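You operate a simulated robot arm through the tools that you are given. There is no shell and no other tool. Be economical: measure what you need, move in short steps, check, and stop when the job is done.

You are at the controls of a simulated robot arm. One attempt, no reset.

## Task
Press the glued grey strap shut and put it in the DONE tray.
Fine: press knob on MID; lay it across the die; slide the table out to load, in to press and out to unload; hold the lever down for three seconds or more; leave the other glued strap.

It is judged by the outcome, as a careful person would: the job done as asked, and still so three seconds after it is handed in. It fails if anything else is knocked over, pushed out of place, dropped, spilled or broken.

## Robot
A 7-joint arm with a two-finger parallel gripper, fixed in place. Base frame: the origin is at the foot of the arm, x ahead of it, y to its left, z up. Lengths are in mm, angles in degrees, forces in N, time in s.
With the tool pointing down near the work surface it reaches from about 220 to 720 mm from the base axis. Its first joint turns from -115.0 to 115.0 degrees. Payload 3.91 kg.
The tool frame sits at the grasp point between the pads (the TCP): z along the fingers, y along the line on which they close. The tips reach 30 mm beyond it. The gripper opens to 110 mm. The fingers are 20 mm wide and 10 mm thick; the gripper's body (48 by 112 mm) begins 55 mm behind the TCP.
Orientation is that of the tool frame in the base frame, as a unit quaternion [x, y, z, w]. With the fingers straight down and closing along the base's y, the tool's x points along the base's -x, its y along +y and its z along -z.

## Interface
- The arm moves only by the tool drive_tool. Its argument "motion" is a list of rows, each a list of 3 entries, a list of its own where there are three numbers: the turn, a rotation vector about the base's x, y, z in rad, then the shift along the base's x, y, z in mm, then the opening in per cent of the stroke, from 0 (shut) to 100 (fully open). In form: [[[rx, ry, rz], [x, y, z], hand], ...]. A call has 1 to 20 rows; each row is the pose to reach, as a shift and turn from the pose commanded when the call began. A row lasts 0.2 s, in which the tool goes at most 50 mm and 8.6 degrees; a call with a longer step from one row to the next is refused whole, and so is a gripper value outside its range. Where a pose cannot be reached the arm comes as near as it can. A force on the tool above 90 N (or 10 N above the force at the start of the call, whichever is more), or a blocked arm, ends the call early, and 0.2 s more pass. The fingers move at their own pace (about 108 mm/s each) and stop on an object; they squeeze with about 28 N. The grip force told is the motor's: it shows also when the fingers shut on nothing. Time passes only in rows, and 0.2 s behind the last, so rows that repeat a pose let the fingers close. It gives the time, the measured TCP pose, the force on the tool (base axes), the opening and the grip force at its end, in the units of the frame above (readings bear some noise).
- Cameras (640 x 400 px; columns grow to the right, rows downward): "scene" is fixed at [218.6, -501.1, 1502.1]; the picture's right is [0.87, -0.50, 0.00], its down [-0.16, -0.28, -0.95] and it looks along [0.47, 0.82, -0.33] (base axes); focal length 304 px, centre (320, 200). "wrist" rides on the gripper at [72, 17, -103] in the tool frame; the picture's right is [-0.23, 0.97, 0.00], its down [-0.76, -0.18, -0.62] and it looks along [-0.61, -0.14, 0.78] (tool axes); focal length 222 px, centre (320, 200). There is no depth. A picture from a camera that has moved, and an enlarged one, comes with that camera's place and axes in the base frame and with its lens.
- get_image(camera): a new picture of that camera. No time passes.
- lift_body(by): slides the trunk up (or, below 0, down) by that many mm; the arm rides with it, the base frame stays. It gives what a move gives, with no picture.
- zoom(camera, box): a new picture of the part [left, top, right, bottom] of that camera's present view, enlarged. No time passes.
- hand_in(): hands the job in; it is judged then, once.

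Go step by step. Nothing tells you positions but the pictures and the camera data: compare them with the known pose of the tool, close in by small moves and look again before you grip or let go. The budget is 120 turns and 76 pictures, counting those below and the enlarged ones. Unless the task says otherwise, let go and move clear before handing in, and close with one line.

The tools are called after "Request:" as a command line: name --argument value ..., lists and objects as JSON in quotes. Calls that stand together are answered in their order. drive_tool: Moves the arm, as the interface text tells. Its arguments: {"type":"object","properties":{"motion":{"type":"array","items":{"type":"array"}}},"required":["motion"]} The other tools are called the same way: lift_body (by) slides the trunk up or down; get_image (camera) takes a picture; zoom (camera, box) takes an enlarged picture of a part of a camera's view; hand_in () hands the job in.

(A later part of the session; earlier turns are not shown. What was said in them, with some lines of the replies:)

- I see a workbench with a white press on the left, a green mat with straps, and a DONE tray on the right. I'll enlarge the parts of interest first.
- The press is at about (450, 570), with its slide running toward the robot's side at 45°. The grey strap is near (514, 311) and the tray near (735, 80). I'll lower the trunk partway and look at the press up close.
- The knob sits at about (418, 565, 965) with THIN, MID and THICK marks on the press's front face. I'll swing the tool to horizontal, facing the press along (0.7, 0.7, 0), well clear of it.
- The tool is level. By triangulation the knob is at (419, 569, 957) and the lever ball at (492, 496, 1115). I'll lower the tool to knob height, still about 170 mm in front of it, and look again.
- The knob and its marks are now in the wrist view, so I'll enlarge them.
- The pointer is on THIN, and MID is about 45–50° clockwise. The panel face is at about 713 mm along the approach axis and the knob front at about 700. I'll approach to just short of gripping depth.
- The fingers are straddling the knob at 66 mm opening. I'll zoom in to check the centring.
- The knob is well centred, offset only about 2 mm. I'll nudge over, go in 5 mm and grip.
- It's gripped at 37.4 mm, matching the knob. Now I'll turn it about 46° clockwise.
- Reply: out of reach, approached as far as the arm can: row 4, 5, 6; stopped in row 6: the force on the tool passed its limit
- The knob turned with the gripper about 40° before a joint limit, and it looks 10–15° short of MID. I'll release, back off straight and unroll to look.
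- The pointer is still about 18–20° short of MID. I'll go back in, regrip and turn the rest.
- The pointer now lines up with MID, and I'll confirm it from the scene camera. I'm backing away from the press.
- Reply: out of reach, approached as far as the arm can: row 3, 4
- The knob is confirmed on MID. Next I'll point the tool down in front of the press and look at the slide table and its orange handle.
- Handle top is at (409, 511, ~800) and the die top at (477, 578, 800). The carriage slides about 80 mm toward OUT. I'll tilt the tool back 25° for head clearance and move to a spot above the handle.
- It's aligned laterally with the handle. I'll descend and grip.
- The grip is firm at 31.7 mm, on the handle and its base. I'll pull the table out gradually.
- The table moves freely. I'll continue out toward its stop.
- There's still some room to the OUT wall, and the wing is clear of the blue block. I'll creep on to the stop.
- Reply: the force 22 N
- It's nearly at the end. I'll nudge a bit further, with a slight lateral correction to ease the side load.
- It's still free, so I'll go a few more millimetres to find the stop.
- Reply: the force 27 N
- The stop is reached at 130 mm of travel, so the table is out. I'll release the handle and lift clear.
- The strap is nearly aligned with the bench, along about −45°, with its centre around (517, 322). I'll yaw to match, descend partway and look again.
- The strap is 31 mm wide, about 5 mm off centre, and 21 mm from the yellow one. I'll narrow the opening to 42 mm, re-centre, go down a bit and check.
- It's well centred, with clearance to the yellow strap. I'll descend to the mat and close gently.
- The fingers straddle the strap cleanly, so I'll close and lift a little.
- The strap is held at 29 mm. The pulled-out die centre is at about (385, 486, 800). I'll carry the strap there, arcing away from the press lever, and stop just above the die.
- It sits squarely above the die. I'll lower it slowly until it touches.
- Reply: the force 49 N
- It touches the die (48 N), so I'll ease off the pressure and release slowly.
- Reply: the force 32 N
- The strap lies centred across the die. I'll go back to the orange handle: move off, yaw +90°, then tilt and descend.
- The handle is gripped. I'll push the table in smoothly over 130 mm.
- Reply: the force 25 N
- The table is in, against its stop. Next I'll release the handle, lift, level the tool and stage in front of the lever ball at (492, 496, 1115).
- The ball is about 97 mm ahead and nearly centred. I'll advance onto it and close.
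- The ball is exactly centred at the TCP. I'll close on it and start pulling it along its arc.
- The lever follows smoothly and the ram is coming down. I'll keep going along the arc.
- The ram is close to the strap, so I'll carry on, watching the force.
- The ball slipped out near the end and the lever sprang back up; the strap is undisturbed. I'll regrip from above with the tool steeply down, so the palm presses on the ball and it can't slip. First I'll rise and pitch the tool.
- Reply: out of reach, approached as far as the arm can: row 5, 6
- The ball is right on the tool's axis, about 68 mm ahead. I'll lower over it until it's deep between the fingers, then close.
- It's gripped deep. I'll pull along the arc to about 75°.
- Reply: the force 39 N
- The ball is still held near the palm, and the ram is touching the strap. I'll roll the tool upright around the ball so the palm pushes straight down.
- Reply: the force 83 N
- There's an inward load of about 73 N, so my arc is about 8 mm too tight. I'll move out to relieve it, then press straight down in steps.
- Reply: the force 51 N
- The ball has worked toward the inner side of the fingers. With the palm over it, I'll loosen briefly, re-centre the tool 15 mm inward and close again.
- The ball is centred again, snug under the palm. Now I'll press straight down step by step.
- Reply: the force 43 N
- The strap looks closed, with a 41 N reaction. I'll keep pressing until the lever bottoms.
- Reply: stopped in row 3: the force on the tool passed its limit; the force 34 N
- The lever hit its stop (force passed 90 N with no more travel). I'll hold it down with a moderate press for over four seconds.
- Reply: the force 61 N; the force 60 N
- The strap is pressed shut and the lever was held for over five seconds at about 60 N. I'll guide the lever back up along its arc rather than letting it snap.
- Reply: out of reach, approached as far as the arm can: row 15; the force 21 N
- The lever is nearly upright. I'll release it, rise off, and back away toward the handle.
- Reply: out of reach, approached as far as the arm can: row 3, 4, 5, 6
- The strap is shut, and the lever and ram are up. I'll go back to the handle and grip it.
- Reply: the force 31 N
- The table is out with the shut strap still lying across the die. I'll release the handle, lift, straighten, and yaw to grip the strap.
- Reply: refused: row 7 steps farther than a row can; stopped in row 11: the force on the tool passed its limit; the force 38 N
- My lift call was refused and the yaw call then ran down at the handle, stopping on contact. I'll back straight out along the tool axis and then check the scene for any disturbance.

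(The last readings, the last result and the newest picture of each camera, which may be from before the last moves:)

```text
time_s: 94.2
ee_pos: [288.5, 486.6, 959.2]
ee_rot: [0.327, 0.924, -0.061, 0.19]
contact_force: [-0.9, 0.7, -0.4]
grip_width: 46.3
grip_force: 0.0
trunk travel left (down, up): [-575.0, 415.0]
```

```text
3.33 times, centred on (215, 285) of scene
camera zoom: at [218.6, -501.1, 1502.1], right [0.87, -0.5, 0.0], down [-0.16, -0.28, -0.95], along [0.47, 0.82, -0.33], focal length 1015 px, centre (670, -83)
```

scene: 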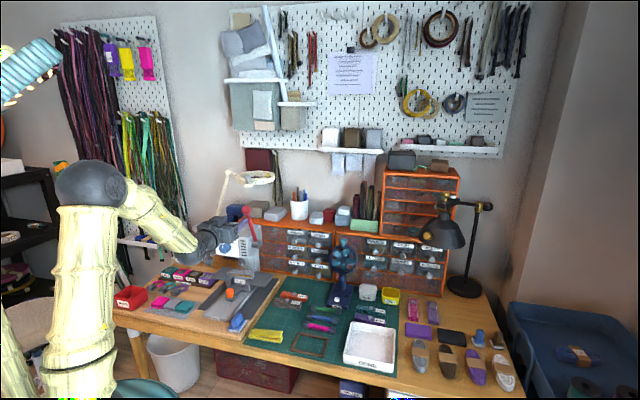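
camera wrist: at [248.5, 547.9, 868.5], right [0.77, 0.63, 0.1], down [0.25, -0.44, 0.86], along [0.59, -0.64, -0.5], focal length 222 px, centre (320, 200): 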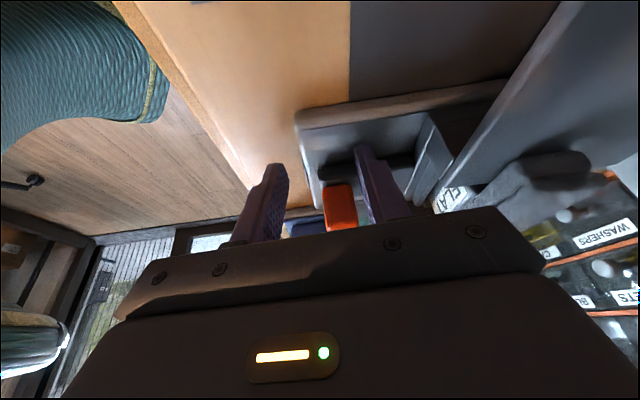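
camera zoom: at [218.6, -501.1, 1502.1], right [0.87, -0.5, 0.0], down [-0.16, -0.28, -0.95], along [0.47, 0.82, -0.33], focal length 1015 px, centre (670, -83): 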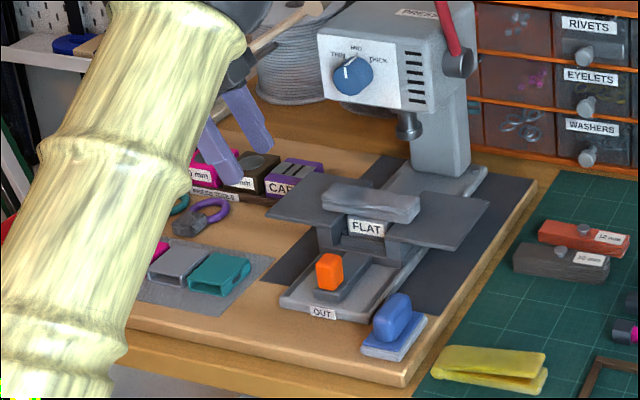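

The strap still lies on the die and nothing else was disturbed, but the table was nudged about 43 mm in. I'll return to the handle orientation and pull it fully out again.

Request:
drive_tool --motion '[[[0, 0, 0.1345], [4, -5, 0], 48], [[0, 0, 0.269], [8, -10, 0], 48], [[0, 0, 0.4035], [12, -15, 0], 48], [[0, 0, 0.538], [16, -20, 0], 48], [[0, 0, 0.6725], [20, -25, 0], 48], [[0, 0, 0.807], [24, -30, 0], 48], [[0, 0, 0.9415], [28, -35, 0], 48], [[0, 0, 1.076], [32, -40, 0], 48], [[0, 0, 1.2105], [36, -45, 0], 48], [[0, 0, 1.345], [42, -48, 0], 48], [[0, 0, 1.475], [52, -45, -20], 48], [[0, 0, 1.475], [52, -45, -60], 48], [[0, 0, 1.475], [52, -45, -95], 48]]'

Request:
get_image --camera "wrist"

```text
time_s: 97.0
ee_pos: [338.5, 443.9, 864.1]
ee_rot: [-0.378, 0.904, 0.083, 0.182]
contact_force: [0.5, -0.4, 0.4]
grip_width: 52.5
grip_force: 0.1
trunk travel left (down, up): [-575.0, 415.0]
```

```text
4 pictures are left
camera wrist: at [251.0, 378.2, 929.7], right [-0.55, 0.83, 0.1], down [0.45, 0.19, 0.87], along [0.7, 0.52, -0.48], focal length 222 px, centre (320, 200)
```

wrist: 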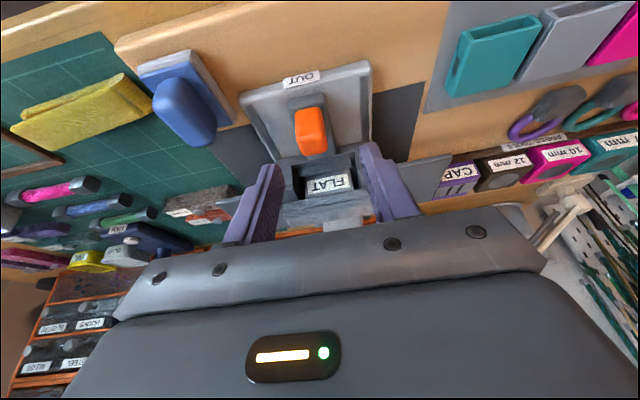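

The handle is at about (346.5, 448). I'll descend, grip, and pull out 54 mm to the stop.

Request:
drive_tool --motion '[[[0, 0, 0], [8, 4, -25], 48], [[0, 0, 0], [8, 4, -50], 48], [[0, 0, 0], [8, 4, -63], 48], [[0, 0, 0], [8, 4, -63], 0], [[0, 0, 0], [8, 4, -63], 0], [[0, 0, 0], [8, 4, -63], 0], [[0, 0, 0], [5, 1, -63], 0], [[0, 0, 0], [0, -4, -63], 0], [[0, 0, 0], [-6, -10, -63], 0], [[0, 0, 0], [-12, -16, -63], 0], [[0, 0, 0], [-18, -22, -63], 0], [[0, 0, 0], [-23, -27, -63], 0], [[0, 0, 0], [-27, -31, -63], 0], [[0, 0, 0], [-30, -34, -63], 0], [[0, 0, 0], [-32, -36, -63], 0], [[0, 0, 0], [-32, -36, -63], 0]]'

```text
time_s: 100.4
ee_pos: [310.8, 410.1, 800.3]
ee_rot: [-0.375, 0.904, 0.083, 0.185]
contact_force: [37.8, 16.7, 4.7]
grip_width: 31.8
grip_force: 45.0
trunk travel left (down, up): [-575.0, 415.0]
```

The table is out at the stop again. Now I'll release, lift and straighten, confirming this step before yawing.

Request:
drive_tool --motion '[[[0, 0, 0], [1.5, 1.5, 0], 48], [[0, 0, 0], [1.5, 1.5, 0], 48], [[0, 0, 0], [1.5, 1.5, 40], 48], [[0, 0, 0], [1.5, 1.5, 80], 48], [[-0.1, 0.1, 0], [5, 5, 115], 48], [[-0.2, 0.2, 0], [12, 12, 145], 48], [[-0.29, 0.29, 0], [17, 16, 160], 48]]'

```text
time_s: 102.0
ee_pos: [323.1, 424.4, 961.6]
ee_rot: [-0.384, 0.923, 0.006, -0.009]
contact_force: [-0.1, 0.4, 0.2]
grip_width: 53.0
grip_force: 0.1
trunk travel left (down, up): [-575.0, 415.0]
```

Request:
drive_tool --motion '[[[0, 0, -0.1431], [0, 0, 0], 40], [[0, 0, -0.2862], [0, 0, 0], 40], [[0, 0, -0.4293], [0, 0, 0], 40], [[0, 0, -0.5724], [0, 0, 0], 40], [[0, 0, -0.7155], [0, 0, 0], 40], [[0, 0, -0.8586], [0, 0, 0], 40], [[0, 0, -1.0017], [0, 0, 0], 40], [[0, 0, -1.1448], [0, 0, 0], 40], [[0, 0, -1.2879], [10, 12, 0], 40], [[0, 0, -1.431], [27, 32, 0], 40], [[0, 0, -1.574], [44, 50, -15], 40], [[0, 0, -1.574], [58, 65.6, -40], 40], [[0, 0, -1.574], [58, 65.6, -70], 40]]'

Request:
get_image --camera "wrist"

```text
time_s: 104.8
ee_pos: [378.0, 492.5, 887.7]
ee_rot: [0.381, 0.925, 0.008, -0.001]
contact_force: [0.3, -0.5, 0.2]
grip_width: 44.2
grip_force: 0.1
trunk travel left (down, up): [-575.0, 415.0]
```

```text
3 pictures are left
camera wrist: at [337.5, 553.6, 992.7], right [0.85, 0.53, 0.01], down [0.41, -0.67, 0.61], along [0.33, -0.52, -0.79], focal length 222 px, centre (320, 200)
```

wrist: 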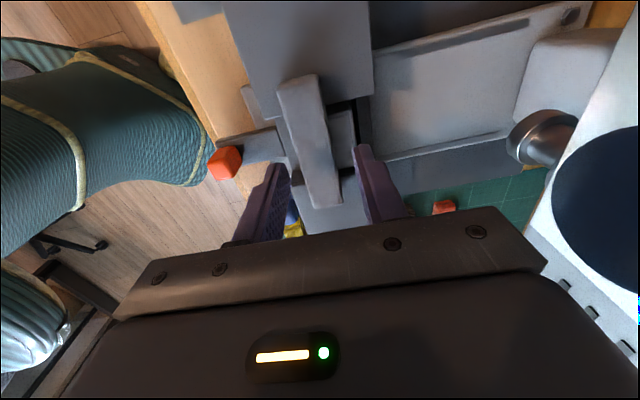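

The strap is about 8 mm toward the front of the die and slightly rotated. I'll adjust, descend, and grip it.

Request:
drive_tool --motion '[[[0, 0, -0.035], [0, -11.3, 0], 42], [[0, 0, -0.035], [0, -11.3, -20], 42], [[0, 0, -0.035], [0, -11.3, -36], 42], [[0, 0, -0.035], [0, -11.3, -44.5], 42], [[0, 0, -0.035], [0, -11.3, -44.5], 42]]'

Request:
drive_tool --motion '[[[0, 0, 0], [0, 0, 0], 10], [[0, 0, 0], [0, 0, 0], 10], [[0, 0, 0], [0, 0, 0], 10], [[0, 0, 0], [0, 0, 0], 10]]'

```text
time_s: 106.0
ee_pos: [381.2, 479.0, 844.6]
ee_rot: [0.399, 0.917, 0.008, -0.002]
contact_force: [0.0, -0.1, 0.0]
grip_width: 46.3
grip_force: 0.0
trunk travel left (down, up): [-575.0, 415.0]
```

```text
time_s: 107.0
ee_pos: [380.9, 478.5, 843.8]
ee_rot: [0.398, 0.917, 0.009, 0.0]
contact_force: [0.6, -0.2, 0.1]
grip_width: 29.1
grip_force: 27.9
trunk travel left (down, up): [-575.0, 415.0]
```

It's gripped at 29 mm. I'll reseat 3 mm lower for a deeper hold, then lift.

Request:
drive_tool --motion '[[[0, 0, 0], [0, 0, 0], 36], [[0, 0, 0], [0, 0, -3], 36], [[0, 0, 0], [0, 0, -3], 5], [[0, 0, 0], [0, 0, -3], 5], [[0, 0, 0], [0, 0, -3], 5], [[0, 0, 0], [0, 0, 10], 5], [[0, 0, 0], [0, 0, 40], 5], [[0, 0, 0], [0, 0, 85], 5]]'

Request:
zoom --camera "scene" --box '[180, 210, 420, 390]'

```text
time_s: 108.8
ee_pos: [380.9, 478.6, 931.1]
ee_rot: [0.399, 0.917, 0.009, -0.001]
contact_force: [0.1, 0.4, -0.5]
grip_width: 28.7
grip_force: 27.6
trunk travel left (down, up): [-575.0, 415.0]
```

```text
2.22 times, centred on (300, 300) of scene
camera zoom: at [218.6, -501.1, 1502.1], right [0.87, -0.5, 0.0], down [-0.16, -0.28, -0.95], along [0.47, 0.82, -0.33], focal length 676 px, centre (364, -22)
```

zoom: 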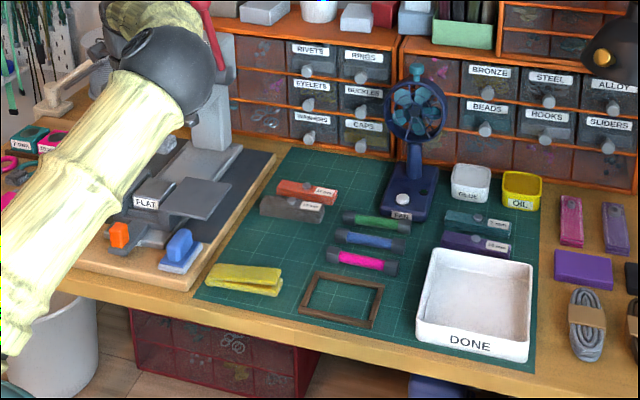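

The strap is held. The DONE tray spans roughly (640, 83) to (839, 76), with its centre at (734, 74). I'll carry the strap high, staying clear of the lever, to a spot above the tray's near half.

Request:
drive_tool --motion '[[[0, 0, 0], [7, -41, 0], 5], [[0, 0, 0], [15, -83, 0], 5], [[0, 0, 0], [44, -113, 0], 5], [[0, 0, 0], [73, -143, 0], 5], [[0, 0, 0], [102, -173, 0], 5], [[0, 0, 0], [131, -203, 0], 5], [[0, 0, 0], [160, -233, 0], 5], [[0, 0, 0], [188, -263, 0], 5], [[0, 0, 0], [217, -293, 0], 5], [[0, 0, 0], [246, -323, 0], 5], [[0, 0, 0], [275, -353, 0], 5], [[0, 0, 0], [304, -383, 0], 5], [[0, 0, 0], [333, -414, 0], 5]]'

```text
time_s: 111.6
ee_pos: [713.5, 64.6, 929.6]
ee_rot: [0.398, 0.917, 0.008, -0.002]
contact_force: [0.5, -0.3, -0.3]
grip_width: 29.2
grip_force: 28.2
trunk travel left (down, up): [-575.0, 415.0]
```

The position is reached. I'll lower with the trunk, which keeps the arm's geometry, and check alignment over the tray.

Request:
lift_body --by -90

Request:
get_image --camera "wrist"

```text
time_s: 112.8
ee_pos: [713.3, 64.4, 841.0]
ee_rot: [0.4, 0.917, 0.009, -0.001]
contact_force: [0.5, -0.1, -0.8]
grip_width: 29.0
grip_force: 27.9
trunk travel left (down, up): [-485.0, 505.0]
```

```text
1 pictures are left
camera wrist: at [674.6, 127.5, 943.8], right [0.87, 0.5, 0.01], down [0.39, -0.69, 0.61], along [0.31, -0.53, -0.79], focal length 222 px, centre (320, 200)
```

wrist: 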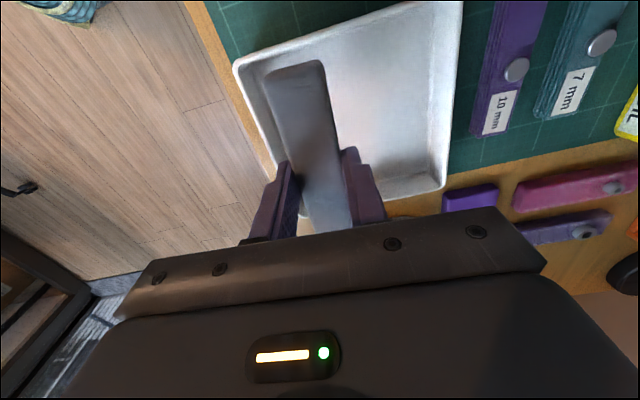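

The tray rim matches my estimate. I'll shift the strap 7 mm further in for wall clearance, then lower to just above the tray floor.

Request:
drive_tool --motion '[[[0, 0, 0], [4, 0.5, 0], 5], [[0, 0, 0], [7.5, 1, 0], 5], [[0, 0, 0], [7.5, 1, 0], 5]]'

Request:
lift_body --by -55

```text
time_s: 113.6
ee_pos: [719.3, 65.7, 839.2]
ee_rot: [0.399, 0.917, 0.008, 0.0]
contact_force: [0.6, -0.2, -0.2]
grip_width: 29.0
grip_force: 28.3
trunk travel left (down, up): [-485.0, 505.0]
```

```text
time_s: 114.6
ee_pos: [719.8, 65.5, 785.5]
ee_rot: [0.399, 0.917, 0.009, -0.001]
contact_force: [0.0, 0.1, -0.6]
grip_width: 28.9
grip_force: 27.6
trunk travel left (down, up): [-430.0, 560.0]
```

The strap bottom should be about 10 mm above the tray floor. I'll ease down until light contact.

Request:
drive_tool --motion '[[[0, 0, 0], [0, 0, -3], 5], [[0, 0, 0], [0, 0, -6], 5], [[0, 0, 0], [0, 0, -6], 5]]'

```text
time_s: 115.4
ee_pos: [720.3, 65.3, 778.2]
ee_rot: [0.398, 0.917, 0.009, -0.001]
contact_force: [0.4, -0.3, -1.0]
grip_width: 28.8
grip_force: 28.1
trunk travel left (down, up): [-430.0, 560.0]
```

Request:
drive_tool --motion '[[[0, 0, 0], [0, 0, -2], 5], [[0, 0, 0], [0, 0, -4], 5], [[0, 0, 0], [0, 0, -4], 5]]'

```text
time_s: 116.2
ee_pos: [719.8, 66.7, 775.1]
ee_rot: [0.399, 0.917, 0.009, 0.0]
contact_force: [0.1, -0.7, -0.2]
grip_width: 29.0
grip_force: 28.1
trunk travel left (down, up): [-430.0, 560.0]
```

No contact yet; I'll go a few more millimetres.

Request:
drive_tool --motion '[[[0, 0, 0], [0, 0, -2], 5], [[0, 0, 0], [0, 0, -3], 5], [[0, 0, 0], [0, 0, -3], 5]]'

```text
time_s: 117.0
ee_pos: [721.4, 65.8, 771.0]
ee_rot: [0.399, 0.917, 0.009, -0.001]
contact_force: [0.1, 0.9, -0.3]
grip_width: 28.8
grip_force: 28.1
trunk travel left (down, up): [-430.0, 560.0]
```

The strap is within a few millimetres of the floor, so I'll open gently and rise straight up.

Request:
drive_tool --motion '[[[0, 0, 0], [0, 0, 0], 30], [[0, 0, 0], [0, 0, 0], 36], [[0, 0, 0], [0, 0, 0], 36], [[0, 0, 0], [0, 0, 20], 36], [[0, 0, 0], [0, 0, 50], 36]]'

Request:
lift_body --by 150

Request:
drive_tool --motion '[[[0, 0, 0], [-35, 0, 20], 36], [[0, 0, 0], [-70, 10, 40], 36], [[0, 0, 0], [-105, 20, 60], 36], [[0, 0, 0], [-140, 30, 80], 36], [[0, 0, 0], [-180, 40, 90], 36], [[0, 0, 0], [-220, 50, 100], 36]]'

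Request:
zoom --camera "scene" --box '[190, 200, 430, 390]'

```text
time_s: 118.2
ee_pos: [720.2, 65.7, 822.2]
ee_rot: [0.399, 0.917, 0.008, 0.0]
contact_force: [-0.2, 0.2, 0.6]
grip_width: 39.6
grip_force: 0.0
trunk travel left (down, up): [-430.0, 560.0]
```

```text
time_s: 119.9
ee_pos: [720.6, 65.5, 971.3]
ee_rot: [0.399, 0.917, 0.009, -0.001]
contact_force: [-0.4, 1.3, 0.3]
grip_width: 39.8
grip_force: 0.0
trunk travel left (down, up): [-580.0, 410.0]
```

```text
time_s: 121.3
ee_pos: [498.9, 114.0, 1071.7]
ee_rot: [0.399, 0.917, 0.008, 0.0]
contact_force: [0.7, -0.1, -0.1]
grip_width: 39.6
grip_force: 0.0
trunk travel left (down, up): [-580.0, 410.0]
```

```text
2.11 times, centred on (310, 295) of scene
camera zoom: at [218.6, -501.1, 1502.1], right [0.87, -0.5, 0.0], down [-0.16, -0.28, -0.95], along [0.47, 0.82, -0.33], focal length 641 px, centre (341, 0)
```

zoom: 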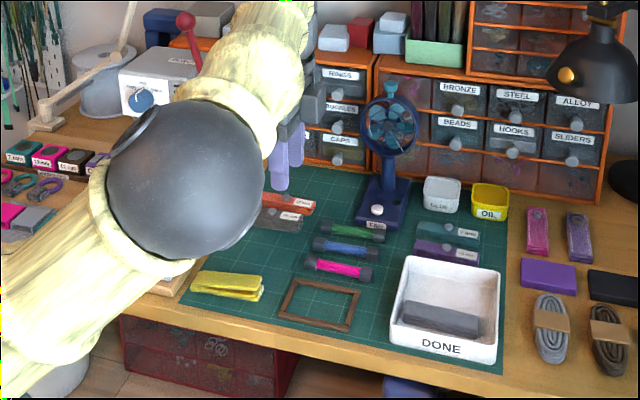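

The shut grey strap lies flat in the DONE tray, the yellow strap is untouched, and the gripper is clear. I'm handing in.

Request:
hand_in

```text
The job is handed in.
```

The grey strap is pressed shut and lying in the DONE tray. The knob was on MID and the lever was held down for over five seconds. During unloading I accidentally pushed the table about 50 mm back in, then pulled it fully out again before lifting the strap off.
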